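You operate a simulated robot arm through the tools that you are given. There is no shell and no other tool. Be economical: measure what you need, move in short steps, check, and stop when the job is done.

You run a simulated robot arm. Do the job below in one go: nothing can be reset, and whatever is moved stays where it is left.

TASK
Take the green dotted packet on the shelf under the flap and put it away on the low table. Then take the teal paper cup on the shelf under the flap and put it away on the top of the back counter. Then take the yellow token and leave it on top of the yellow reel. Then take the blue token and put it on top of the yellow striped packet. Then put the red token on top of the blue reel. Then take the number tile and put it on the top of the back counter. The order counts. Set down upright: green dotted packet.

It is judged by the outcome, as a careful person would: the job done as asked, and still so three seconds after it is handed in. It fails if anything else is knocked over, pushed out of place, dropped, spilled or broken.

THE ROBOT
A 7-joint arm with a vacuum gripper on a trunk, on a base that drives. Base frame: it is fixed to the floor where the robot stands at the start and does not move with it; the origin is under the middle of the robot, x ahead of it, y to its left, z up. Units: m, rad, N and s.
Its first joint turns from -1.204 to 3.002 rad. Places, roughly: blue reel (6x6x5 cm) [-1.1, -1.4, 0.9]; blue token (4x4x2 cm) [-1.3, -1.5, 0.9]; green dotted packet (5x5x6 cm) [0.5, 0, 1]; low table [-4.9, -1.6, 0.5]; number tile [0.5, -1.75, 0.75]; red token (4x4x2 cm) [-1.3, -1.6, 0.9]; teal paper cup (6x6x5 cm) [0.5, 0.2, 1]; top of the back counter [-2, 0.7, 0.9]; yellow reel (6x6x5 cm) [-1.1, 3.5, 0.2]; yellow striped packet (5x5x6 cm) [-4.7, -1.5, 0.6]; yellow token (4x4x2 cm) [-1.3, -1.5, 0.9]. Payload 1.06 kg.
Tool frame: the origin (TCP) lies in the middle of the cups' lips, and z points out of the cups. The gripper has 1 cup of 0.024 m across, covering 0.024 by 0.024 m (tool x, y); the bellows give 0.008 m. With the vacuum on, a cup seals on a smooth face that it is pressed against (1 to 4 N); it does not hold porous or soft things. The pull reaches 23 N.
Orientation is that of the tool frame in the base frame, as a unit quaternion [w, x, y, z]. With the cups facing straight down, the tool's x points along the base's -x, its y along +y and its z along -z.

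THE INTERFACE
- The arm moves only by the tool step_arm. Its argument "commands" is a list of rows, each a list of 7 numbers: the shift along the tool's x, y, z in m, then the turn, a rotation vector about the tool's x, y, z in rad, then the vacuum: 1 switches it on, 0 off. In form: [[x, y, z, rx, ry, rz, suction], ...]. A call has 1 to 12 rows; each row shifts and turns the commanded pose from where the row before left it, along the tool's axes as they then stand. Each row takes 0.2 s and may step no farther than 0.05 m and 0.15 rad from the row before; otherwise, or with a gripper value out of range, the whole call is refused. Where a pose cannot be reached the arm comes as near as it can. A force on the tool above 40 N (or 10 N above the force at the start of the call, whichever is more), or a blocked arm, ends the call early, and 0.2 s more pass. The pull builds up within a second once a cup has sealed. Time passes only in rows, and 0.2 s behind the last, so rows that do not move give it time. It gives the time, the measured TCP pose, the force on the tool (base axes) and the pull of the vacuum at its end, in the units of the frame above (readings bear some noise), with the torque about the TCP (base axes, N m) and any sound that the robot's microphone picked up.
- Cameras (640 x 400 px; columns grow to the right, rows downward): "scene" is now at [0.1582, 0.0187, 1.3273]; the picture's right is [0.17, -0.99, 0.00], its down [-0.11, -0.02, -0.99] and it looks along [0.98, 0.17, -0.11] (base axes); focal length 214 px, centre (320, 200). "wrist" rides on the gripper at [0.078, 0.019, -0.096] in the tool frame; the picture's right is [-0.24, 0.97, 0.00], its down [-0.71, -0.17, -0.68] and it looks along [-0.67, -0.16, 0.73] (tool axes); focal length 243 px, centre (320, 200). There is no depth. A picture from a camera that has moved, and an enlarged one, comes with that camera's place and axes in the base frame and with its lens. The place of the scene camera against the robot may be out by one fixed shift of up to 0.018 m in any direction.
- capture(camera): a new picture of that camera. It takes no simulated time.
- slide_trunk(by): slides the trunk up (or, below 0, down) by that many m; the arm and the scene camera ride with it, the base frame stays. It gives what a move gives, with no picture.
- drive_base(legs): drives the robot by 1 to 6 legs, each [ahead, left, turn to the left] in m, m and rad, along the robot's own axes; the way and the turn of a leg run together, so that a leg with both is an arc; at most 1.5 m and 3.142 rad a leg. The arm and the cameras ride along, it lands a little off, and it stops where it bumps. It gives what a move gives.
- pan_tilt(pan, tilt): turns the head with the scene camera to pan (to the left, within 1.396 rad either way) and tilt (down, from -0.506 to 1.204), counted from straight ahead of the robot. It gives what a move gives.
- inspect(camera, box): a new picture of the part [left, top, right, bottom] of that camera's present view, enlarged. It takes no simulated time.
- hand_in(): hands the job in; it is judged then, once.

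Work in short steps. Places have to be worked out from the pictures, the camera data and where the tool is seen: move nearer, look again, correct. Check each grasp and each placing, and mend what went wrong. You have 186 turns and 156 pictures in all, those below and enlarged ones among them. Switch the vacuum off and draw the arm clear of the work before you hand the job in, unless the task says otherwise; then end with one line.

The tools are called after "Call:" as a command line: name --pt "numbers of a row" for each row, then --argument value for the rest, lists and objects as JSON in quotes. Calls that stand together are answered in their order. step_arm: Moves the arm, as the interface text tells. Its arguments: {"type":"object","properties":{"commands":{"type":"array"}},"required":["commands"]} The other tools are called the same way: slide_trunk (by) slides the trunk up or down; drive_base (legs) drives the base; pan_tilt (pan, tilt) turns the head that bears the scene camera; capture (camera) takes a picture; inspect (camera, box) takes an enlarged picture of a part of a camera's view; hand_in () hands the job in.

At the start:

```text
time: 0.0
position: [0.2614, 0.0873, 1.2702]
tool_rot: [0.001, 0.001, 1.0, 0.0]
wrist_force: [-0.5, 0.3, 0.5]
moment: [0.0, -0.01, -0.02]
pull: 0.0
trunk travel left (down, up): [-0.425, 0.067]
robot x, y, heading: [0.0002, 0.0003, -0.003]
head pan, tilt: [0.171, 0.112]
```

scene: 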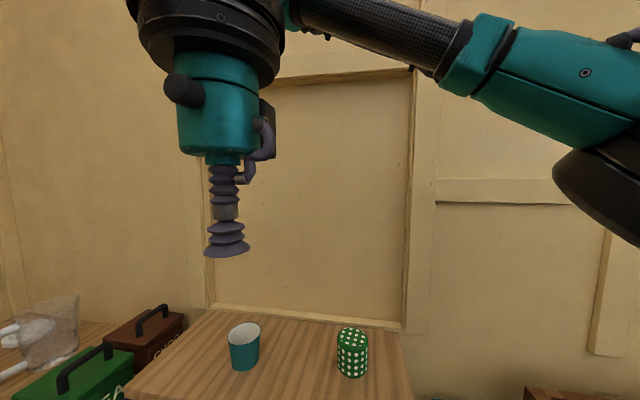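
wrist: 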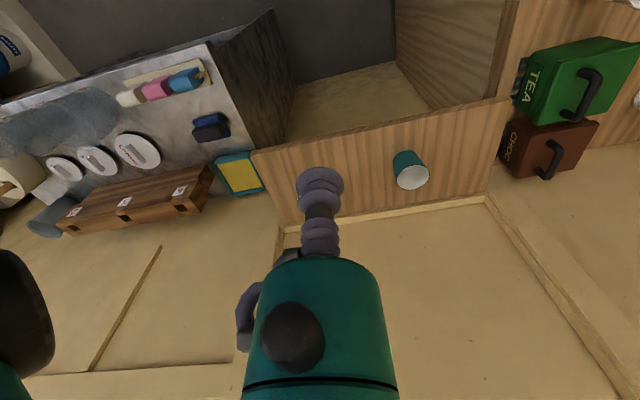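

I'll look first at the shelf with the packet and cup, from a more tilted head.

Call:
pan_tilt --pan 0.1 --tilt 0.6

Call:
capture --camera "scene"

```text
time: 0.9
position: [0.2612, 0.0891, 1.2713]
tool_rot: [0.0, -0.001, 1.0, 0.0]
wrist_force: [-0.8, 0.3, -0.5]
moment: [-0.05, 0.0, 0.01]
pull: 0.1
trunk travel left (down, up): [-0.425, 0.067]
robot x, y, heading: [-0.0004, 0.0, 0.003]
head pan, tilt: [0.099, 0.6]
```

```text
153 pictures are left
camera scene: at [0.1553, 0.0118, 1.2824], right [0.1, -0.99, 0.0], down [-0.56, -0.06, -0.83], along [0.82, 0.08, -0.56], focal length 214 px, centre (320, 200)
```

scene: 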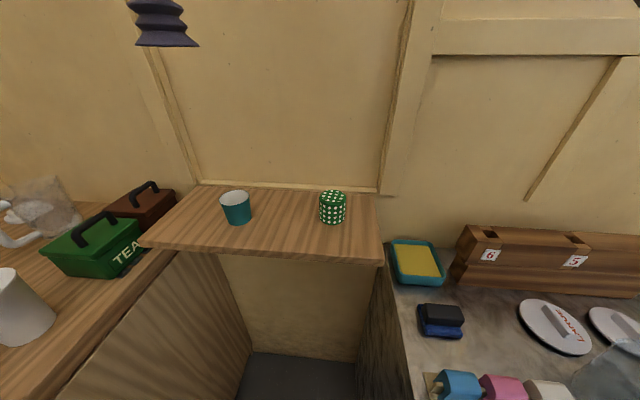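

The cup and packet stand on a shelf around z≈0.97. I check the floor room ahead of the base before driving closer.

Call:
pan_tilt --pan 0.0 --tilt 1.2

Call:
capture --camera "scene"

Call:
pan_tilt --pan -1.2 --tilt 0.5

Call:
capture --camera "scene"

Call:
pan_tilt --pan 1.2 --tilt 0.5

Call:
capture --camera "scene"

```text
time: 1.9
position: [0.2615, 0.0883, 1.271]
tool_rot: [0.002, 0.0, 1.0, 0.0]
wrist_force: [-0.3, 0.0, -0.6]
moment: [-0.01, -0.02, 0.0]
pull: 0.0
trunk travel left (down, up): [-0.425, 0.067]
robot x, y, heading: [-0.0004, 0.0005, -0.004]
head pan, tilt: [0.0, 1.201]
```

```text
152 pictures are left
camera scene: at [0.1233, 0.003, 1.2378], right [0.0, -1.0, 0.0], down [-0.93, 0.0, -0.36], along [0.36, 0.0, -0.93], focal length 214 px, centre (320, 200)
```

scene: 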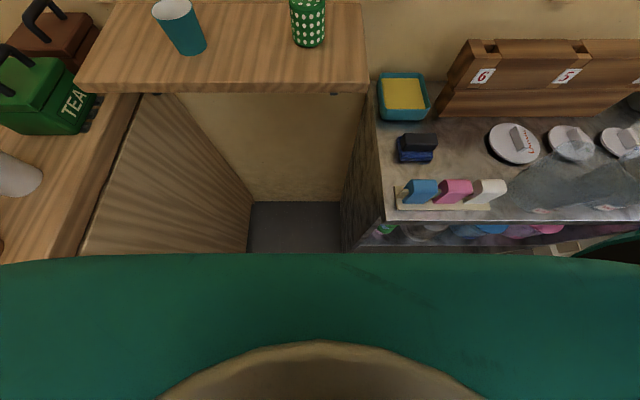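

```text
time: 3.3
position: [0.2619, 0.0886, 1.2712]
tool_rot: [0.0, 0.0, 1.0, 0.0]
wrist_force: [-0.4, -0.4, -0.5]
moment: [-0.02, 0.0, 0.03]
pull: 0.1
trunk travel left (down, up): [-0.425, 0.067]
robot x, y, heading: [-0.0002, 0.0016, 0.002]
head pan, tilt: [-1.201, 0.499]
```

```text
151 pictures are left
camera scene: at [0.1003, -0.0818, 1.2914], right [-0.93, -0.36, 0.0], down [-0.17, 0.45, -0.88], along [0.32, -0.82, -0.48], focal length 214 px, centre (320, 200)
```

scene: 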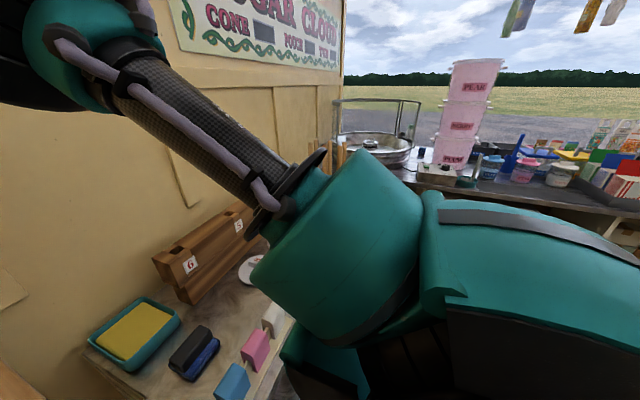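

```text
time: 5.5
position: [0.2606, 0.0897, 1.2714]
tool_rot: [0.001, 0.01, 1.0, 0.003]
wrist_force: [6.4, 85.7, 20.0]
moment: [-8.3, 2.57, -8.62]
pull: 0.0
trunk travel left (down, up): [-0.425, 0.067]
robot x, y, heading: [-0.0011, -0.0018, -0.002]
head pan, tilt: [1.201, 0.499]
```

```text
150 pictures are left
camera scene: at [0.1502, 0.0408, 1.2918], right [0.42, -0.91, 0.0], down [-0.43, -0.2, -0.88], along [0.8, 0.37, -0.48], focal length 214 px, centre (320, 200)
```

scene: 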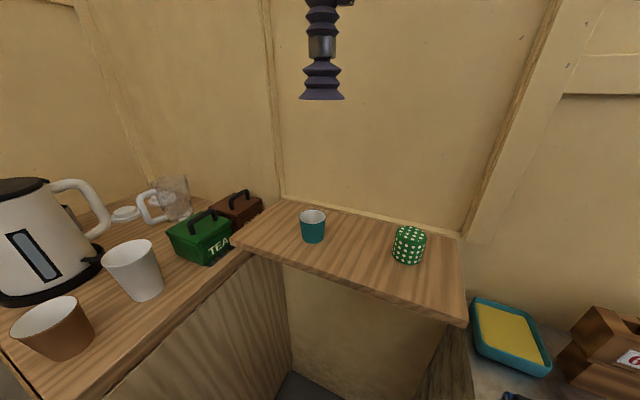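

The head pressed against the arm when panned left, so I bring it back to the right at once.

Call:
pan_tilt --pan 0.0 --tilt 0.6

Call:
step_arm --pt "-0.04 0 0 0 0 0 0" --pt "-0.04 0 0 0 0 0 0" --pt "-0.04 0 0 0 0 0 0" --pt "0 0 0 0 0 0 0"

```text
time: 6.9
position: [0.2617, 0.0885, 1.2717]
tool_rot: [0.001, -0.001, 1.0, 0.0]
wrist_force: [0.4, 0.0, 0.6]
moment: [0.0, 0.0, -0.02]
pull: 0.1
trunk travel left (down, up): [-0.425, 0.067]
robot x, y, heading: [-0.0011, 0.0024, -0.003]
head pan, tilt: [0.0, 0.6]
```

```text
time: 7.9
position: [0.3818, 0.0873, 1.2717]
tool_rot: [0.0, 0.0, 1.0, -0.001]
wrist_force: [0.6, -0.2, 0.2]
moment: [0.01, 0.03, 0.02]
pull: 0.0
trunk travel left (down, up): [-0.425, 0.067]
robot x, y, heading: [0.0027, -0.0013, 0.001]
head pan, tilt: [0.0, 0.6]
```

Reach at this height extends further than stated; I test on towards the packet and take a picture.

Call:
step_arm --pt "-0.04 -0.02 0 0 0 0 0" --pt "-0.04 -0.02 0 0 0 0 0" --pt "-0.02 -0.02 0 0 0 0 0" --pt "0 -0.02 0 0 0 0 0" --pt "0 0 0 0 0 0 0"

Call:
capture --camera "scene"

Call:
capture --camera "wrist"

```text
time: 9.1
position: [0.4813, 0.0075, 1.2706]
tool_rot: [0.001, 0.001, 1.0, 0.0]
wrist_force: [0.3, -0.2, -0.1]
moment: [-0.03, 0.02, -0.02]
pull: 0.0
trunk travel left (down, up): [-0.425, 0.067]
robot x, y, heading: [-0.0024, 0.002, -0.005]
head pan, tilt: [0.0, 0.6]
```

```text
149 pictures are left
camera scene: at [0.1558, 0.0032, 1.2823], right [0.0, -1.0, 0.0], down [-0.56, 0.0, -0.83], along [0.83, 0.0, -0.56], focal length 214 px, centre (320, 200)
```

scene: 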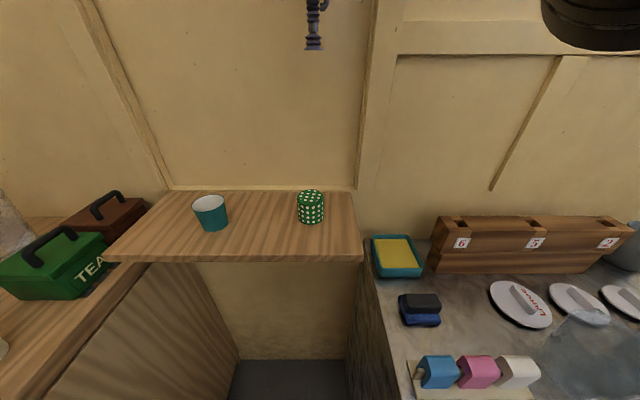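

```text
148 pictures are left
camera wrist: at [0.4025, 0.0271, 1.3667], right [0.23, 0.97, 0.0], down [0.71, -0.17, 0.69], along [0.67, -0.16, -0.73], focal length 243 px, centre (320, 200)
```

wrist: 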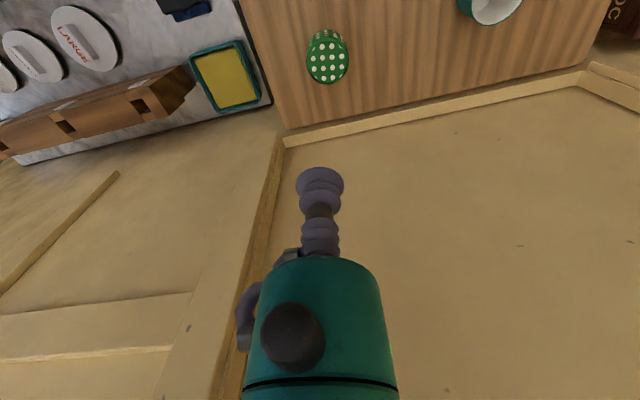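

The TCP shows where expected in the wrist view. I enlarge the packet to place its top.

Call:
inspect --camera "wrist" --box '[280, 10, 376, 100]'

Call:
inspect --camera "scene" --box '[180, 170, 340, 270]'

```text
4.44 times, centred on (328, 55) of wrist
camera zoom: at [0.4025, 0.0271, 1.3667], right [0.23, 0.97, 0.0], down [0.71, -0.17, 0.69], along [0.67, -0.16, -0.73], focal length 1078 px, centre (284, 844)
```

zoom: 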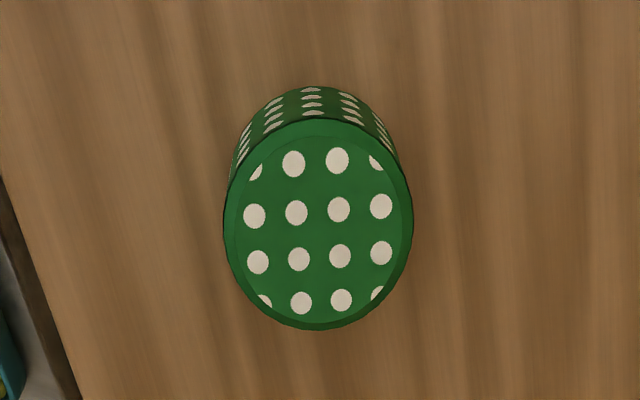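

```text
4.00 times, centred on (260, 220) of scene
camera zoom: at [0.1558, 0.0032, 1.2823], right [0.0, -1.0, 0.0], down [-0.56, 0.0, -0.83], along [0.83, 0.0, -0.56], focal length 858 px, centre (560, 120)
```

zoom: 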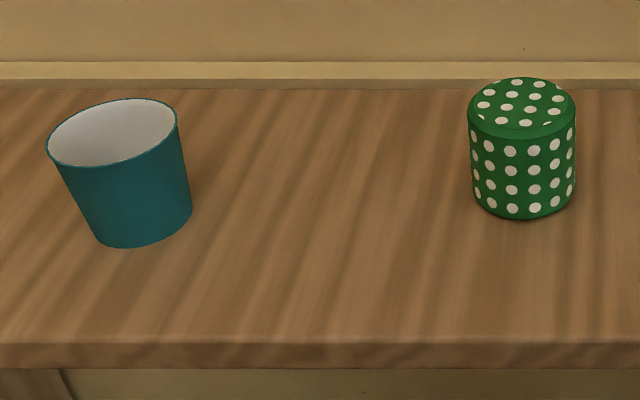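

I judge the packet's top centre at about (0.478, 0.018, 1.046). I move above it and descend partway.

Call:
step_arm --pt "0.003 0.0105 0.045 0 0 0 0" --pt "0 0 0.045 0 0 0 0" --pt "0 0 0.045 0 0 0 0" --pt "0 0 0.03 0 0 0 0" --pt "0 0 0 0 0 0 0"

Call:
capture --camera "wrist"

```text
time: 10.3
position: [0.4781, 0.02, 1.1069]
tool_rot: [0.0, 0.001, 1.0, 0.0]
wrist_force: [0.0, -0.3, 0.2]
moment: [0.03, -0.03, 0.01]
pull: 0.1
trunk travel left (down, up): [-0.425, 0.067]
robot x, y, heading: [-0.0028, 0.0005, 0.001]
head pan, tilt: [0.0, 0.6]
```

```text
145 pictures are left
camera wrist: at [0.399, 0.0376, 1.2016], right [0.24, 0.97, 0.0], down [0.71, -0.17, 0.69], along [0.67, -0.16, -0.73], focal length 243 px, centre (320, 200)
```

wrist: 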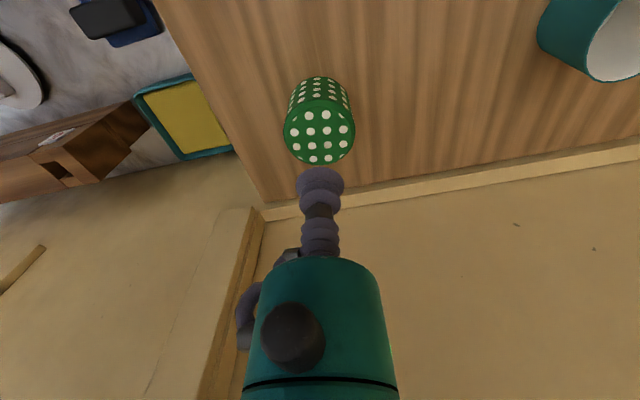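

The packet top centre comes out at (0.479, 0.018, 1.042), right under the tool. I descend with vacuum on.

Call:
step_arm --pt "0 -0.002 0.04 0 0 0 1" --pt "0 0 0.015 0 0 0 1" --pt "0 0 0.006 0 0 0 1" --pt "0 0 0.005 0 0 0 1" --pt "0 0 0.003 0 0 0 1" --pt "0 0 0 0 0 0 1"

```text
time: 11.6
position: [0.4773, 0.0152, 1.0422]
tool_rot: [0.005, 0.001, 1.0, 0.004]
wrist_force: [-4.0, -3.2, 18.3]
moment: [-0.04, 0.04, 0.02]
pull: 22.8
trunk travel left (down, up): [-0.425, 0.067]
robot x, y, heading: [-0.0012, -0.0009, 0.001]
head pan, tilt: [0.0, 0.6]
stopped in row 6: the force on the tool passed its limit at 41 N (the readings are from after the stop); the commanded pose is now the measured one
```

Sealed (pull 22.8), a bit hard pressed. I lift gently.

Call:
step_arm --pt "0 0 -0.006 0 0 0 1" --pt "0 0 -0.02 0 0 0 1" --pt "0 0 -0.04 0 0 0 1" --pt "0 0 -0.04 0 0 0 1" --pt "0 0 -0.04 0 0 0 1" --pt "0 0 0 0 0 0 1"

Call:
capture --camera "scene"

```text
time: 13.0
position: [0.4793, 0.0166, 1.1879]
tool_rot: [0.002, 0.001, 1.0, 0.002]
wrist_force: [-1.1, 0.2, -0.1]
moment: [-0.03, 0.04, -0.03]
pull: 22.4
trunk travel left (down, up): [-0.425, 0.067]
robot x, y, heading: [0.0005, 0.0034, -0.001]
head pan, tilt: [0.0, 0.6]
```

```text
144 pictures are left
camera scene: at [0.156, 0.0029, 1.2823], right [0.0, -1.0, 0.0], down [-0.57, 0.0, -0.82], along [0.82, 0.0, -0.57], focal length 214 px, centre (320, 200)
```

scene: 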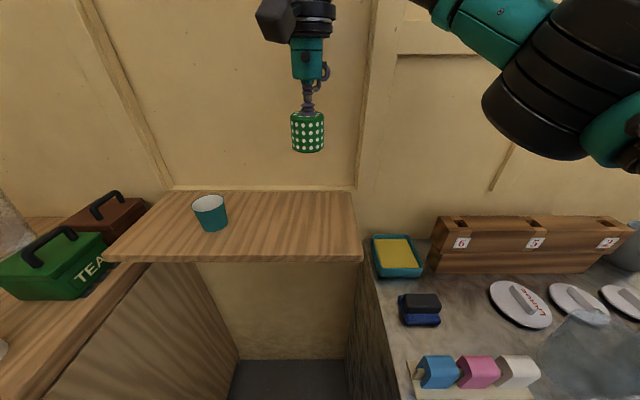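

The packet is held upright. I retract the arm to its starting spot, keeping it high.

Call:
step_arm --pt "0.04 0.01 -0.02 0 0 0 1" --pt "0.04 0.015 -0.02 0 0 0 1" --pt "0.04 0.015 -0.02 0 0 0 1" --pt "0.04 0.015 -0.02 0 0 0 1" --pt "0.04 0.01 0 0 0 0 1" --pt "0.02 0.01 0 0 0 0 1" --pt "0 0 0 0 0 0 1"

Call:
drive_base --legs '[[-0.3, 0, 0], [0, 0, -1.57]]'

Call:
pan_tilt --pan 0.0 --tilt 0.3

Call:
capture --camera "scene"

```text
time: 14.6
position: [0.2571, 0.0912, 1.2651]
tool_rot: [0.002, 0.001, 1.0, 0.003]
wrist_force: [0.5, -0.2, -0.1]
moment: [0.04, 0.01, -0.02]
pull: 23.3
trunk travel left (down, up): [-0.425, 0.067]
robot x, y, heading: [0.001, 0.0036, 0.002]
head pan, tilt: [0.0, 0.6]
```

```text
time: 20.5
position: [-0.2058, -0.2571, 1.2642]
tool_rot: [0.003, 0.705, 0.709, 0.0]
wrist_force: [0.3, 0.5, -0.7]
moment: [-0.01, 0.0, -0.03]
pull: 23.0
trunk travel left (down, up): [-0.425, 0.067]
robot x, y, heading: [-0.2966, -0.0028, -1.57]
head pan, tilt: [0.0, 0.6]
```

```text
time: 21.3
position: [-0.2049, -0.2563, 1.2636]
tool_rot: [0.004, 0.706, 0.708, 0.0]
wrist_force: [-1.0, 0.8, -0.6]
moment: [0.03, -0.01, 0.01]
pull: 22.8
trunk travel left (down, up): [-0.425, 0.067]
robot x, y, heading: [-0.2976, -0.006, -1.567]
head pan, tilt: [0.0, 0.3]
```

```text
143 pictures are left
camera scene: at [-0.2922, -0.1525, 1.3098], right [-1.0, 0.0, 0.0], down [0.0, 0.3, -0.96], along [0.0, -0.96, -0.3], focal length 214 px, centre (320, 200)
```

scene: 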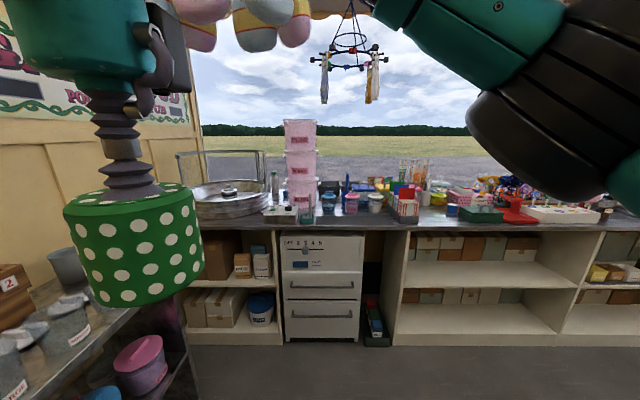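

A counter runs along y≈-1.4. I turn on to face −x and look at the way to the low table.

Call:
drive_base --legs '[[0, 0, -1.57]]'

Call:
capture --camera "scene"

```text
time: 25.5
position: [-0.555, -0.0951, 1.2646]
tool_rot: [0.003, 1.0, 0.004, -0.002]
wrist_force: [1.0, 0.0, -1.3]
moment: [0.05, -0.01, 0.01]
pull: 23.0
trunk travel left (down, up): [-0.425, 0.067]
robot x, y, heading: [-0.2978, -0.0026, -3.133]
head pan, tilt: [0.0, 0.3]
```

```text
142 pictures are left
camera scene: at [-0.4479, 0.0008, 1.3098], right [-0.01, 1.0, 0.0], down [0.3, 0.0, -0.96], along [-0.96, -0.01, -0.3], focal length 214 px, centre (320, 200)
```

scene: 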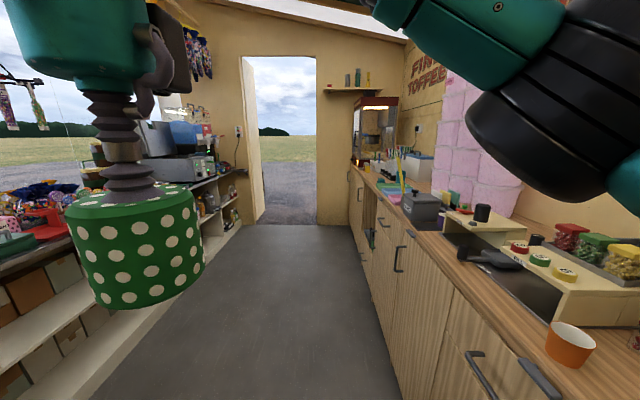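

There's a doorway at x≈−3.4, y≈−0.9..0. I drive down the aisle to about (−2.6, −0.47).

Call:
drive_base --legs '[[1.2, 0.3, 0], [1.1, 0.17, 0]]'

Call:
capture --camera "scene"

```text
time: 37.0
position: [-2.842, -0.5933, 1.2645]
tool_rot: [0.002, 1.0, 0.006, -0.002]
wrist_force: [0.9, 0.5, -0.4]
moment: [-0.04, 0.01, -0.03]
pull: 22.8
trunk travel left (down, up): [-0.425, 0.067]
robot x, y, heading: [-2.5863, -0.4981, -3.128]
head pan, tilt: [0.0, 0.3]
```

```text
141 pictures are left
camera scene: at [-2.7357, -0.4976, 1.3098], right [-0.01, 1.0, 0.0], down [0.3, 0.0, -0.96], along [-0.96, -0.01, -0.3], focal length 214 px, centre (320, 200)
```

scene: 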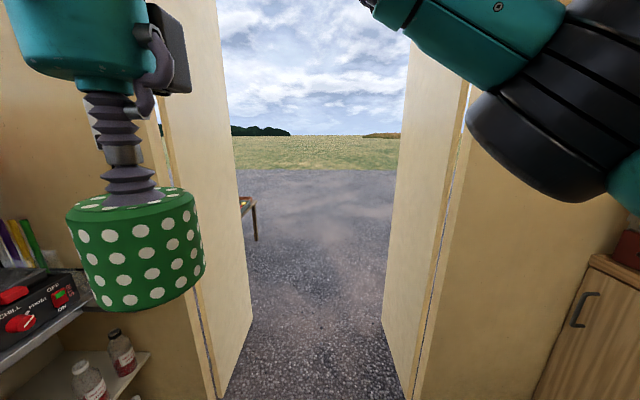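

The doorway is about 0.95 m wide, centred at y≈−0.53; the table is outside to the left. I drive through to x≈−4.3 and look left.

Call:
drive_base --legs '[[0.9, 0.03, 0], [0.85, 0.0, 0]]'

Call:
drive_base --legs '[[0, 0, 1.2]]'

Call:
pan_tilt --pan 0.0 --tilt 0.6

Call:
capture --camera "scene"

```text
time: 45.9
position: [-4.6016, -0.6576, 1.2648]
tool_rot: [0.002, 1.0, 0.009, -0.003]
wrist_force: [0.3, -0.7, -0.9]
moment: [0.0, 0.0, 0.0]
pull: 22.9
trunk travel left (down, up): [-0.425, 0.067]
robot x, y, heading: [-4.346, -0.5581, -3.122]
head pan, tilt: [0.0, 0.3]
```

```text
time: 49.3
position: [-4.3484, -0.8333, 1.2646]
tool_rot: [0.004, 0.82, 0.572, -0.001]
wrist_force: [-0.2, -0.2, -1.3]
moment: [0.02, -0.01, 0.01]
pull: 23.2
trunk travel left (down, up): [-0.425, 0.067]
robot x, y, heading: [-4.3463, -0.5624, -1.92]
head pan, tilt: [0.0, 0.3]
```

```text
time: 50.1
position: [-4.349, -0.8341, 1.265]
tool_rot: [0.004, 0.82, 0.572, -0.001]
wrist_force: [-0.4, -0.1, -0.5]
moment: [0.0, 0.01, 0.01]
pull: 23.7
trunk travel left (down, up): [-0.425, 0.067]
robot x, y, heading: [-4.3471, -0.5595, -1.921]
head pan, tilt: [0.0, 0.6]
```

```text
140 pictures are left
camera scene: at [-4.3921, -0.6991, 1.2824], right [-0.94, 0.34, 0.0], down [0.19, 0.53, -0.83], along [-0.28, -0.78, -0.56], focal length 214 px, centre (320, 200)
```

scene: 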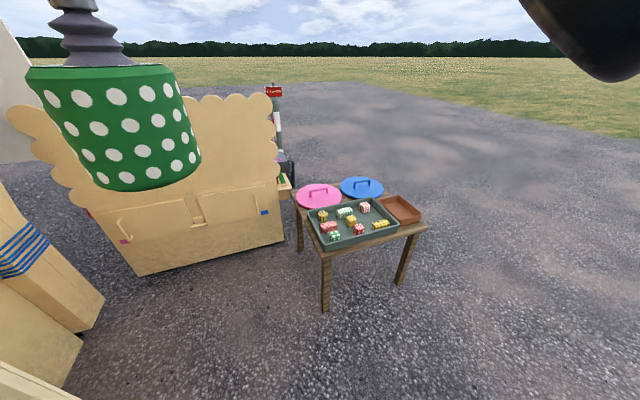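

The table with a tray, two lids and a brown box is in view. I enlarge it.

Call:
inspect --camera "scene" --box '[280, 165, 440, 265]'

```text
4.00 times, centred on (360, 215) of scene
camera zoom: at [-4.3921, -0.6991, 1.2824], right [-0.94, 0.34, 0.0], down [0.19, 0.53, -0.83], along [-0.28, -0.78, -0.56], focal length 858 px, centre (160, 140)
```

zoom: 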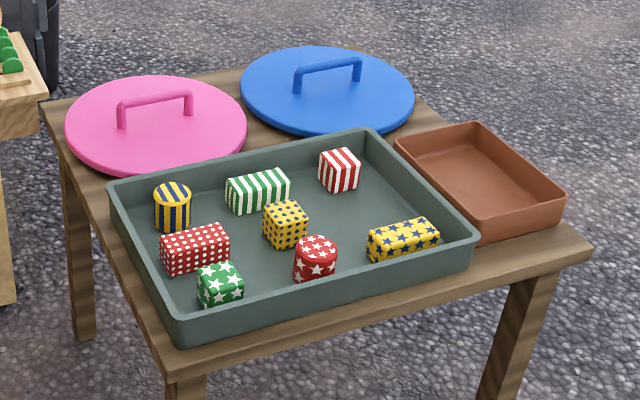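

The table top spans about x −5.24..−4.62, y −1.93..−1.31, with a bare strip at the front right corner. I square up facing −y and move in front of it.

Call:
drive_base --legs '[[0, 0, 0.35], [0, -0.8, 0], [0.25, 0, 0]]'

Call:
pan_tilt --pan -0.1 --tilt 0.9

Call:
capture --camera "scene"

```text
time: 60.1
position: [-5.0603, -1.0698, 1.2654]
tool_rot: [0.004, 0.706, 0.708, 0.0]
wrist_force: [-0.1, -0.2, -1.0]
moment: [0.02, 0.0, 0.02]
pull: 23.4
trunk travel left (down, up): [-0.425, 0.067]
robot x, y, heading: [-5.1541, -0.8081, -1.566]
head pan, tilt: [0.0, 0.6]
```

```text
time: 60.9
position: [-5.0602, -1.0681, 1.2652]
tool_rot: [0.004, 0.706, 0.709, 0.001]
wrist_force: [-0.1, -0.4, -0.7]
moment: [0.01, 0.0, -0.03]
pull: 22.4
trunk travel left (down, up): [-0.425, 0.067]
robot x, y, heading: [-5.1521, -0.8116, -1.564]
head pan, tilt: [-0.099, 0.901]
```

```text
138 pictures are left
camera scene: at [-5.1547, -0.9459, 1.2576], right [-1.0, 0.09, 0.0], down [0.07, 0.78, -0.62], along [-0.06, -0.62, -0.78], focal length 214 px, centre (320, 200)
```

scene: 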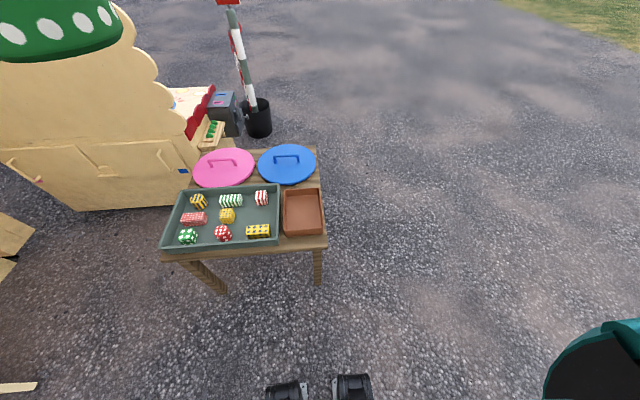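

Call:
inspect --camera "scene" --box '[150, 140, 342, 260]'

```text
3.33 times, centred on (246, 200) of scene
camera zoom: at [-5.1547, -0.9459, 1.2576], right [-1.0, 0.09, 0.0], down [0.07, 0.78, -0.62], along [-0.06, -0.62, -0.78], focal length 715 px, centre (567, 200)
```

zoom: 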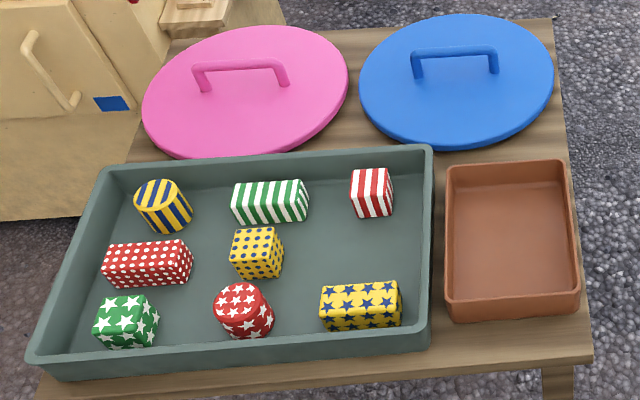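

The tray holds packets three by three by pattern, with the green dotted slot (middle right) empty: that is its home on the table, around (−4.94, −1.46). I move closer and lower the trunk.

Call:
drive_base --legs '[[0.17, 0.14, 0]]'

Call:
slide_trunk --by -0.4

Call:
capture --camera "scene"

```text
time: 62.7
position: [-4.9212, -1.2406, 1.2639]
tool_rot: [0.003, 0.706, 0.708, 0.0]
wrist_force: [-0.4, 0.1, 0.4]
moment: [0.02, 0.01, 0.01]
pull: 23.0
trunk travel left (down, up): [-0.425, 0.067]
robot x, y, heading: [-5.0155, -0.981, -1.56]
head pan, tilt: [-0.099, 0.901]
```

```text
time: 66.6
position: [-4.9205, -1.2824, 0.8503]
tool_rot: [-0.027, 0.706, 0.708, 0.03]
wrist_force: [0.3, -0.7, -0.7]
moment: [0.01, -0.06, -0.04]
pull: 22.3
trunk travel left (down, up): [-0.025, 0.467]
robot x, y, heading: [-5.0153, -0.9809, -1.565]
head pan, tilt: [-0.099, 0.901]
```

```text
136 pictures are left
camera scene: at [-5.0142, -1.2403, 0.8361], right [-1.0, 0.09, 0.0], down [0.07, 0.78, -0.62], along [-0.06, -0.62, -0.78], focal length 214 px, centre (320, 200)
```

scene: 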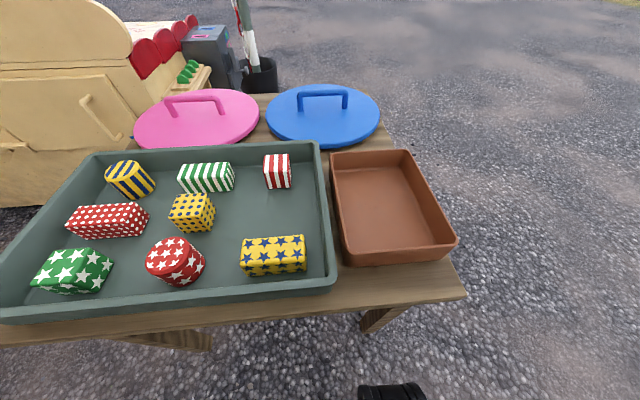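

The torso leans when lowered, so the tool tilts about 0.08 rad; I correct this and move above the slot at about (−4.95, −1.462).

Call:
step_arm --pt "-0.04 -0.01 0 0 -0.08 0 1" --pt "-0.04 -0.01 0 0 0 0 1" --pt "-0.04 -0.01 0 0 0 0 1" --pt "-0.04 0 0 0 0 0 1" --pt "-0.02 0 0 0 0 0 1" --pt "0 0 0 0 0 0 1"

Call:
capture --camera "scene"

Call:
capture --camera "wrist"

```text
time: 68.0
position: [-4.9514, -1.4622, 0.8392]
tool_rot: [0.002, 0.707, 0.707, 0.004]
wrist_force: [0.1, -0.6, 0.2]
moment: [0.01, 0.0, -0.01]
pull: 23.4
out of reach, approached as far as the arm can: row 3, 5
trunk travel left (down, up): [-0.025, 0.467]
robot x, y, heading: [-5.0148, -0.984, -1.562]
head pan, tilt: [-0.099, 0.901]
```

```text
135 pictures are left
camera scene: at [-5.0143, -1.2404, 0.8361], right [-1.0, 0.09, 0.0], down [0.07, 0.78, -0.62], along [-0.06, -0.62, -0.78], focal length 214 px, centre (320, 200)
```

scene: 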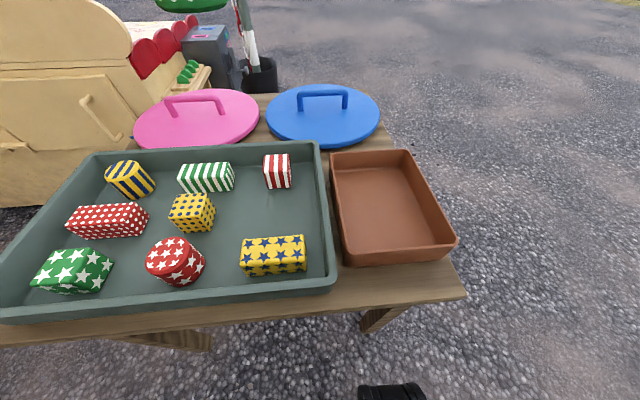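

```text
134 pictures are left
camera wrist: at [-4.9329, -1.3841, 0.9343], right [0.97, -0.23, 0.01], down [-0.17, -0.71, 0.68], along [-0.15, -0.67, -0.73], focal length 243 px, centre (320, 200)
```

wrist: 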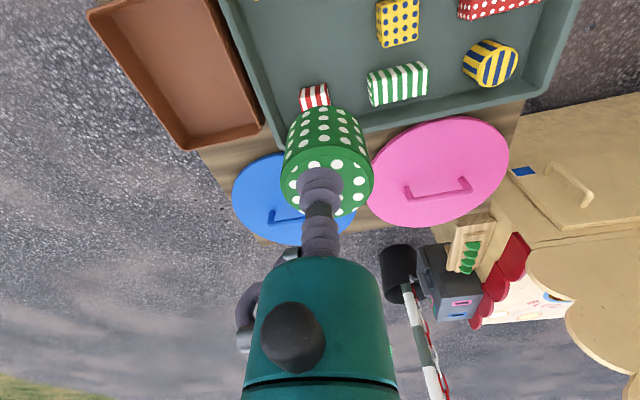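

The pose is good; the wrist view puts the free slot centre nearer (−4.95, −1.448). I shift slightly and descend to about z 0.62.

Call:
step_arm --pt "0.014 0.001 0.04 0 0 0 1" --pt "0 0 0.04 0 0 0 1" --pt "0 0 0.04 0 0 0 1" --pt "0 0 0.04 0 0 0 1" --pt "0 0 0.04 0 0 0 1" --pt "0 0 0.01 0 0 0 1" --pt "0 0 0 0 0 0 1"

Call:
capture --camera "scene"

```text
time: 69.6
position: [-4.9477, -1.447, 0.6289]
tool_rot: [0.002, 0.706, 0.708, 0.002]
wrist_force: [-0.4, -0.1, -1.6]
moment: [-0.02, -0.01, -0.02]
pull: 22.7
trunk travel left (down, up): [-0.025, 0.467]
robot x, y, heading: [-5.011, -0.9807, -1.561]
head pan, tilt: [-0.099, 0.901]
```

```text
133 pictures are left
camera scene: at [-5.0142, -1.2404, 0.8361], right [-1.0, 0.09, 0.0], down [0.07, 0.78, -0.62], along [-0.06, -0.62, -0.78], focal length 214 px, centre (320, 200)
```

scene: 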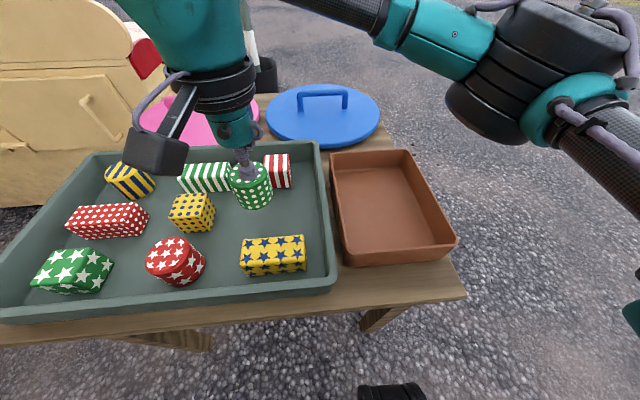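

The packet will land in the free slot. I lower it until light contact.

Call:
step_arm --pt "0 0 0.03 0 0 0 1" --pt "0 0 0.015 0 0 0 1" --pt "0 0 0.006 0 0 0 1" --pt "0 0 0.004 0 0 0 1" --pt "0 0 0 0 0 0 1"

```text
time: 70.8
position: [-4.9482, -1.4471, 0.5739]
tool_rot: [0.003, 0.707, 0.708, 0.002]
wrist_force: [-1.2, -0.7, 17.2]
moment: [-0.11, 0.02, -0.02]
pull: 23.1
trunk travel left (down, up): [-0.025, 0.467]
robot x, y, heading: [-5.0086, -0.985, -1.565]
head pan, tilt: [-0.099, 0.901]
```

Contact is made (17 N up). I release the vacuum, wait and rise.

Call:
step_arm --pt "0 0 -0.001 0 0 0 0" --pt "0 0 0 0 0 0 0" --pt "0 0 0 0 0 0 0" --pt "0 0 0 0 0 0 0" --pt "0 0 -0.01 0 0 0 0" --pt "0 0 -0.03 0 0 0 0" --pt "0 0 -0.04 0 0 0 0" --pt "0 0 -0.04 0 0 0 0" --pt "0 0 -0.04 0 0 0 0" --pt "0.04 0 -0.04 0 0 0 0" --pt "0.04 0 -0.04 0 0 0 0" --pt "0.04 0 0 0 0 0 0"

Call:
capture --camera "scene"

```text
refused: row 10 steps farther than a row can; nothing moved
```

```text
132 pictures are left
camera scene: at [-5.0144, -1.2397, 0.8364], right [-1.0, 0.09, 0.0], down [0.07, 0.78, -0.62], along [-0.06, -0.62, -0.78], focal length 214 px, centre (320, 200)
```

scene: 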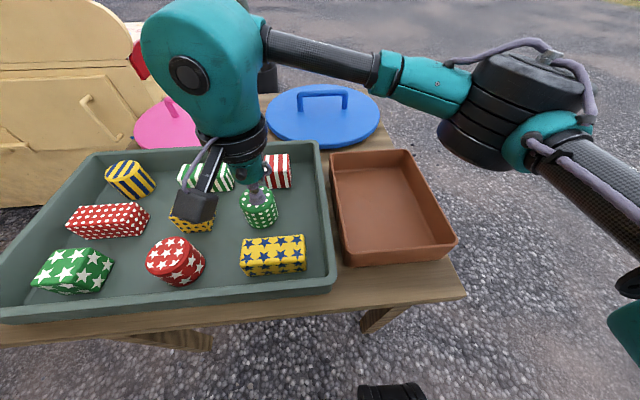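

One row was too long; I repeat with shorter diagonal steps.

Call:
step_arm --pt "0 0 -0.001 0 0 0 0" --pt "0 0 0 0 0 0 0" --pt "0 0 0 0 0 0 0" --pt "0 0 0 0 0 0 0" --pt "0 0 -0.01 0 0 0 0" --pt "0 0 -0.03 0 0 0 0" --pt "0 0 -0.04 0 0 0 0" --pt "0 0 -0.04 0 0 0 0" --pt "0 0 -0.04 0 0 0 0" --pt "0.03 0 -0.03 0 0 0 0" --pt "0.03 0 -0.03 0 0 0 0" --pt "0.04 0 0 0 0 0 0"

Call:
capture --camera "scene"

```text
time: 73.4
position: [-4.949, -1.3467, 0.7947]
tool_rot: [0.001, 0.707, 0.707, 0.003]
wrist_force: [0.0, 0.3, 0.2]
moment: [-0.03, 0.02, 0.05]
pull: 0.1
trunk travel left (down, up): [-0.025, 0.467]
robot x, y, heading: [-5.0128, -0.9821, -1.565]
head pan, tilt: [-0.099, 0.901]
```

```text
131 pictures are left
camera scene: at [-5.0143, -1.2404, 0.8361], right [-1.0, 0.09, 0.0], down [0.07, 0.78, -0.62], along [-0.06, -0.62, -0.78], focal length 214 px, centre (320, 200)
```

scene: 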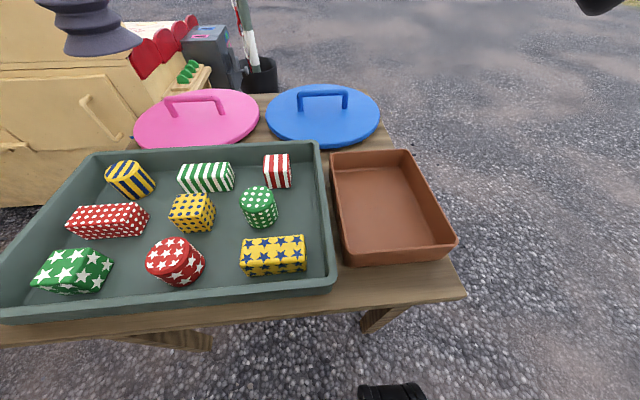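

The green dotted packet stands upright in its slot. I raise the trunk, then go back for the cup.

Call:
slide_trunk --by 0.4

Call:
drive_base --legs '[[-0.43, 0, 0], [0, 0, 1.565]]'

Call:
pan_tilt --pan 0.0 --tilt 0.4

Call:
capture --camera "scene"

```text
time: 77.2
position: [-4.9504, -1.348, 1.1945]
tool_rot: [0.0, 0.706, 0.708, 0.003]
wrist_force: [0.3, 1.0, 0.1]
moment: [0.01, -0.03, 0.0]
pull: 0.1
trunk travel left (down, up): [-0.425, 0.067]
robot x, y, heading: [-5.0156, -0.9834, -1.565]
head pan, tilt: [-0.099, 0.901]
```

```text
time: 83.6
position: [-4.6504, -0.4926, 1.1951]
tool_rot: [-0.001, 0.003, 1.0, 0.002]
wrist_force: [0.4, -0.9, 0.8]
moment: [0.01, -0.02, 0.01]
pull: 0.0
trunk travel left (down, up): [-0.425, 0.067]
robot x, y, heading: [-5.021, -0.5545, -0.007]
head pan, tilt: [-0.099, 0.901]
```

```text
time: 84.6
position: [-4.6498, -0.4916, 1.195]
tool_rot: [-0.001, 0.002, 1.0, 0.002]
wrist_force: [0.2, 0.4, 0.0]
moment: [0.02, 0.0, -0.02]
pull: 0.1
trunk travel left (down, up): [-0.425, 0.067]
robot x, y, heading: [-5.0145, -0.5527, -0.003]
head pan, tilt: [0.0, 0.4]
```

```text
130 pictures are left
camera scene: at [-4.8557, -0.5518, 1.3005], right [0.0, -1.0, 0.0], down [-0.39, 0.0, -0.92], along [0.92, 0.0, -0.39], focal length 214 px, centre (320, 200)
```

scene: 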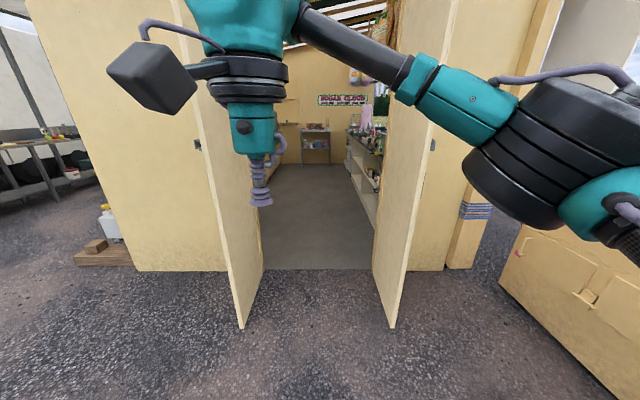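

The doors stand open, centred on y≈−0.53. I fold the arm to the start pose and drive through along the aisle.

Call:
step_arm --pt "0.035 0.01 -0.025 0 0 0 0" --pt "0.035 0.01 -0.025 0 0 0 0" --pt "0.035 0.01 -0.02 0 0 0 0" --pt "0 0 0 0 0 0 0"

Call:
drive_base --legs '[[1.2, 0.01, 0], [1.2, 0.01, 0], [1.2, 0.2, 0], [1.0, 0.25, 0]]'

Call:
capture --camera "scene"

```text
time: 85.6
position: [-4.7547, -0.4627, 1.2659]
tool_rot: [-0.001, 0.003, 1.0, 0.002]
wrist_force: [0.5, 0.0, -0.5]
moment: [-0.02, 0.01, 0.0]
pull: 0.0
trunk travel left (down, up): [-0.425, 0.067]
robot x, y, heading: [-5.0149, -0.5524, -0.003]
head pan, tilt: [0.0, 0.4]
```

```text
time: 108.0
position: [-0.1398, -0.0285, 1.2659]
tool_rot: [-0.002, 0.009, 1.0, 0.003]
wrist_force: [-0.2, -0.5, 0.4]
moment: [0.03, 0.04, 0.01]
pull: 0.0
trunk travel left (down, up): [-0.425, 0.067]
robot x, y, heading: [-0.4006, -0.1179, -0.015]
head pan, tilt: [0.0, 0.4]
```

```text
129 pictures are left
camera scene: at [-0.2417, -0.1172, 1.3005], right [-0.01, -1.0, 0.0], down [-0.39, 0.01, -0.92], along [0.92, -0.01, -0.39], focal length 214 px, centre (320, 200)
```

scene: 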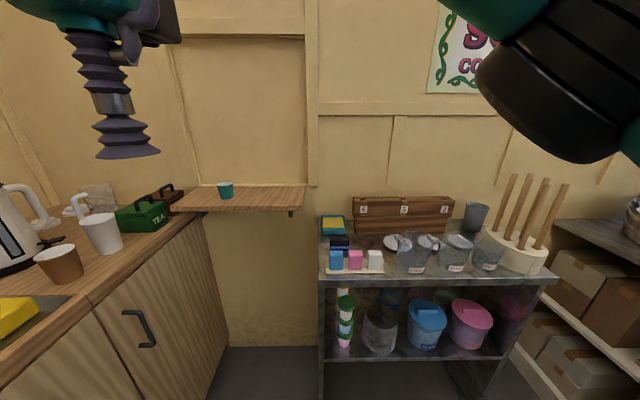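

I move up to the shelf again, beside the cup (around (0.48, 0.21)).

Call:
drive_base --legs '[[0.4, 0.22, 0.015]]'

Call:
step_arm --pt "-0.04 0 0 0 0 0 0" --pt "-0.04 0 0 0 0 0 0" --pt "-0.04 0 0 0 0 0 0" --pt "-0.04 0 0 0 0 0 0" --pt "0 0 0.04 0 0 0 0" --pt "0 0 0 0 0 0 0"

Call:
capture --camera "wrist"

```text
time: 110.8
position: [0.2628, 0.1918, 1.2656]
tool_rot: [0.0, 0.0, 1.0, 0.002]
wrist_force: [0.2, 0.6, -0.1]
moment: [-0.04, 0.02, 0.02]
pull: 0.1
trunk travel left (down, up): [-0.425, 0.067]
robot x, y, heading: [0.004, 0.0969, 0.003]
head pan, tilt: [0.0, 0.4]
```

```text
time: 112.2
position: [0.4232, 0.1931, 1.226]
tool_rot: [-0.002, -0.001, 1.0, 0.002]
wrist_force: [-0.2, 0.3, 0.1]
moment: [-0.02, 0.0, 0.03]
pull: 0.0
trunk travel left (down, up): [-0.425, 0.067]
robot x, y, heading: [0.0002, 0.1, 0.001]
head pan, tilt: [0.0, 0.4]
```

```text
128 pictures are left
camera wrist: at [0.3438, 0.2115, 1.3218], right [0.23, 0.97, 0.0], down [0.71, -0.17, 0.68], along [0.66, -0.16, -0.73], focal length 243 px, centre (320, 200)
```

wrist: 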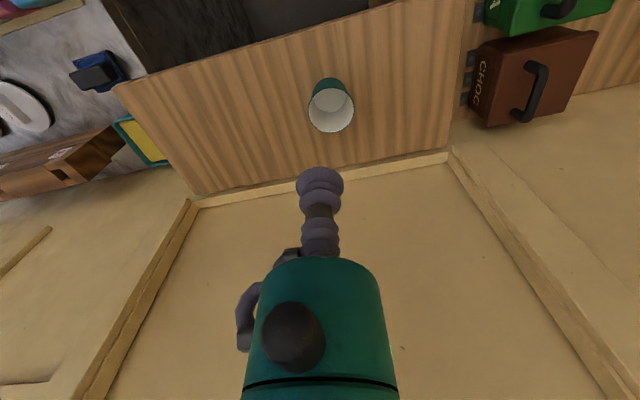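

The cup's rim centre comes out at about (0.460, 0.198, 1.036). I move above it and look again.

Call:
step_arm --pt "-0.037 0.005 0 0 0 0 0" --pt "0 0 0.045 0 0 0 0" --pt "0 0 0.045 0 0 0 0" --pt "0 0 0.03 0 0 0 0" --pt "0 0 0 0 0 0 0"

Call:
inspect --camera "wrist" --box '[240, 60, 400, 220]'

```text
time: 113.4
position: [0.4592, 0.1989, 1.1062]
tool_rot: [-0.001, 0.0, 1.0, 0.002]
wrist_force: [0.3, -0.5, -0.4]
moment: [-0.02, -0.02, -0.02]
pull: 0.0
trunk travel left (down, up): [-0.425, 0.067]
robot x, y, heading: [0.0029, 0.0959, -0.001]
head pan, tilt: [0.0, 0.4]
```

```text
2.50 times, centred on (320, 140) of wrist
camera zoom: at [0.3802, 0.2172, 1.201], right [0.24, 0.97, 0.0], down [0.71, -0.18, 0.68], along [0.66, -0.16, -0.73], focal length 606 px, centre (320, 350)
```

zoom: 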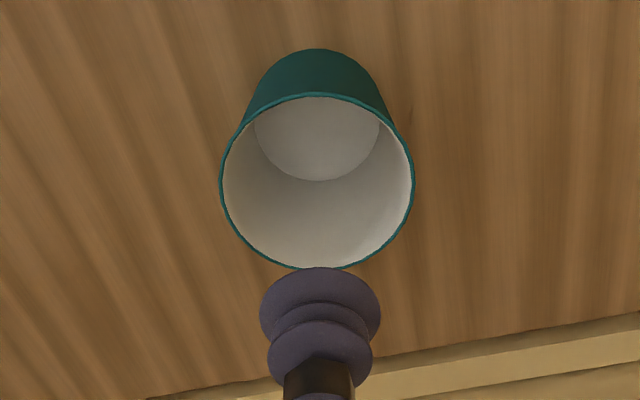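

The inner bottom (about 4.4 cm wide) is centred near (0.465, 0.197), z≈0.99. I lower the cup into it in stages with vacuum on.

Call:
step_arm --pt "-0.005 -0.002 0.04 0 0 0 0" --pt "0 0 0.04 0 0 0 0" --pt "0 0 0.022 0 0 0 1" --pt "0 0 0.003 0 0 0 1" --pt "0 0 0.003 0 0 0 1" --pt "0 0 0 0 0 0 1"

```text
time: 114.0
position: [0.4639, 0.1976, 1.039]
tool_rot: [0.002, 0.0, 1.0, 0.009]
wrist_force: [-1.3, -1.8, 16.5]
moment: [-0.01, 0.04, -0.01]
pull: 13.2
trunk travel left (down, up): [-0.425, 0.067]
robot x, y, heading: [0.0013, 0.0964, -0.001]
head pan, tilt: [0.0, 0.4]
stopped in row 3: the force on the tool passed its limit at 56 N (the readings are from after the stop); the commanded pose is now the measured one
```

It met something at z≈1.039, with a pull building up already. I look before lifting.

Call:
inspect --camera "wrist" --box '[240, 60, 400, 220]'

Call:
step_arm --pt "0 0 -0.002 0 0 0 1" --pt "0 0 0 0 0 0 1" --pt "0 0 0 0 0 0 1"

```text
2.50 times, centred on (320, 140) of wrist
camera zoom: at [0.3853, 0.2155, 1.1362], right [0.24, 0.97, 0.02], down [0.7, -0.19, 0.69], along [0.67, -0.15, -0.73], focal length 606 px, centre (320, 350)
```

zoom: 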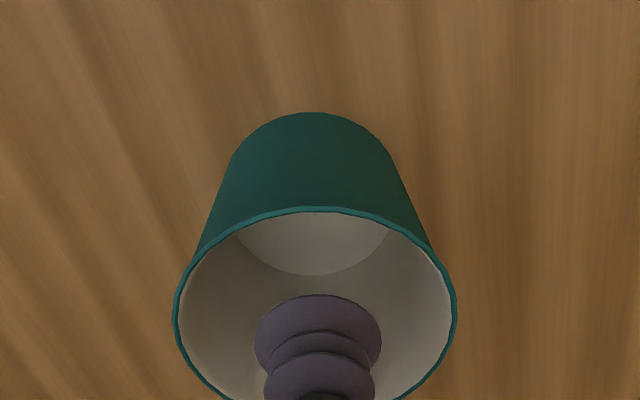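

```text
time: 114.8
position: [0.464, 0.1989, 1.0405]
tool_rot: [0.002, 0.0, 1.0, 0.008]
wrist_force: [-0.2, -1.3, 11.5]
moment: [0.03, 0.07, 0.0]
pull: 22.9
trunk travel left (down, up): [-0.425, 0.067]
robot x, y, heading: [0.0034, 0.0979, 0.004]
head pan, tilt: [0.0, 0.4]
```

It holds with a full pull. I lift and check.

Call:
step_arm --pt "0 0 -0.006 0 0 0 1" --pt "0 0 -0.02 0 0 0 1" --pt "0 0 -0.04 0 0 0 1" --pt "0 0 -0.04 0 0 0 1" --pt "0 0 -0.04 0 0 0 1" --pt "0.03 0 -0.03 0 0 0 1" --pt "0.04 0 -0.02 0 0 0 1" --pt "0.04 0 -0.02 0 0 0 1" --pt "0.04 0 0 0 0 0 1" --pt "0.04 0 0 0 0 0 1" --pt "0 0 0 0 0 0 1"

Call:
capture --camera "scene"

```text
time: 117.2
position: [0.2736, 0.1949, 1.2561]
tool_rot: [0.002, 0.001, 1.0, 0.008]
wrist_force: [-0.4, 1.0, -1.2]
moment: [-0.03, 0.0, 0.0]
pull: 23.0
trunk travel left (down, up): [-0.425, 0.067]
robot x, y, heading: [0.0009, 0.0954, 0.008]
head pan, tilt: [0.0, 0.4]
```

```text
125 pictures are left
camera scene: at [0.1623, 0.1018, 1.3005], right [0.0, -1.0, 0.0], down [-0.39, 0.0, -0.92], along [0.92, 0.0, -0.39], focal length 214 px, centre (320, 200)
```

scene: 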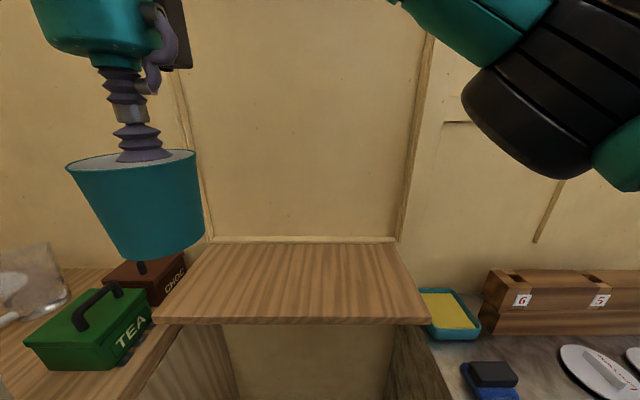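

The cup is held. I back off, turn to face the back counter (+y), slide along to x≈−1.9 and look.

Call:
drive_base --legs '[[-0.45, -0.2, 0], [0, 0, 1.56], [0, 1.45, 0]]'

Call:
capture --camera "scene"

```text
time: 136.4
position: [-1.9989, 0.1739, 1.2566]
tool_rot: [0.005, 0.708, -0.706, -0.007]
wrist_force: [0.5, -0.4, 0.2]
moment: [0.02, -0.02, -0.02]
pull: 22.3
trunk travel left (down, up): [-0.425, 0.067]
robot x, y, heading: [-1.9023, -0.1007, 1.574]
head pan, tilt: [0.0, 0.4]
```

```text
124 pictures are left
camera scene: at [-1.8965, 0.0589, 1.3006], right [1.0, 0.01, 0.0], down [0.0, -0.39, -0.92], along [0.0, 0.92, -0.39], focal length 214 px, centre (320, 200)
```

scene: 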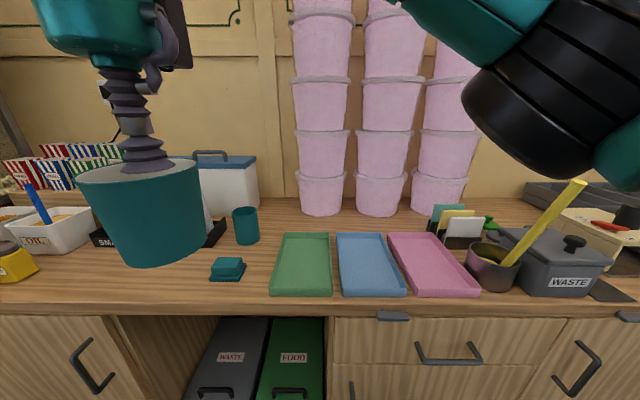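

The counter has bare wood left of the trays, but the held cup hides it; I slide left 0.3 m for a clear view.

Call:
drive_base --legs '[[0, 0.35, 0]]'

Call:
pan_tilt --pan -0.1 --tilt 0.6

Call:
capture --camera "scene"

```text
time: 140.0
position: [-2.3458, 0.1715, 1.2556]
tool_rot: [-0.004, -0.707, 0.707, 0.007]
wrist_force: [-0.1, -0.6, 0.0]
moment: [-0.02, -0.01, -0.02]
pull: 23.1
trunk travel left (down, up): [-0.425, 0.067]
robot x, y, heading: [-2.25, -0.0975, 1.573]
head pan, tilt: [0.0, 0.4]
```

```text
time: 140.8
position: [-2.3458, 0.1725, 1.2567]
tool_rot: [-0.004, -0.707, 0.707, 0.007]
wrist_force: [-0.7, -0.6, 0.6]
moment: [0.04, 0.0, 0.01]
pull: 23.3
trunk travel left (down, up): [-0.425, 0.067]
robot x, y, heading: [-2.2525, -0.0989, 1.572]
head pan, tilt: [-0.099, 0.6]
```

```text
123 pictures are left
camera scene: at [-2.2343, 0.0526, 1.2824], right [1.0, -0.09, 0.0], down [-0.05, -0.56, -0.83], along [0.08, 0.82, -0.56], focal length 214 px, centre (320, 200)
```

scene: 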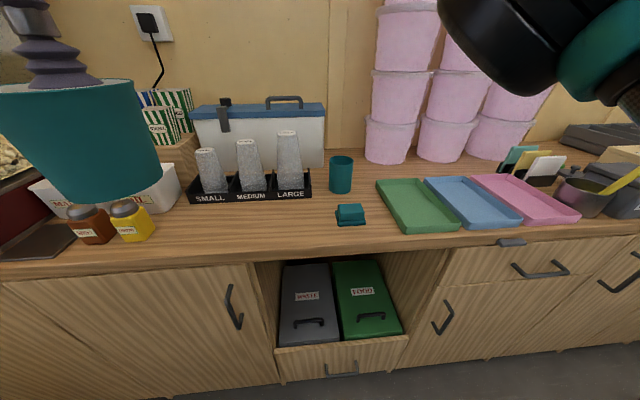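

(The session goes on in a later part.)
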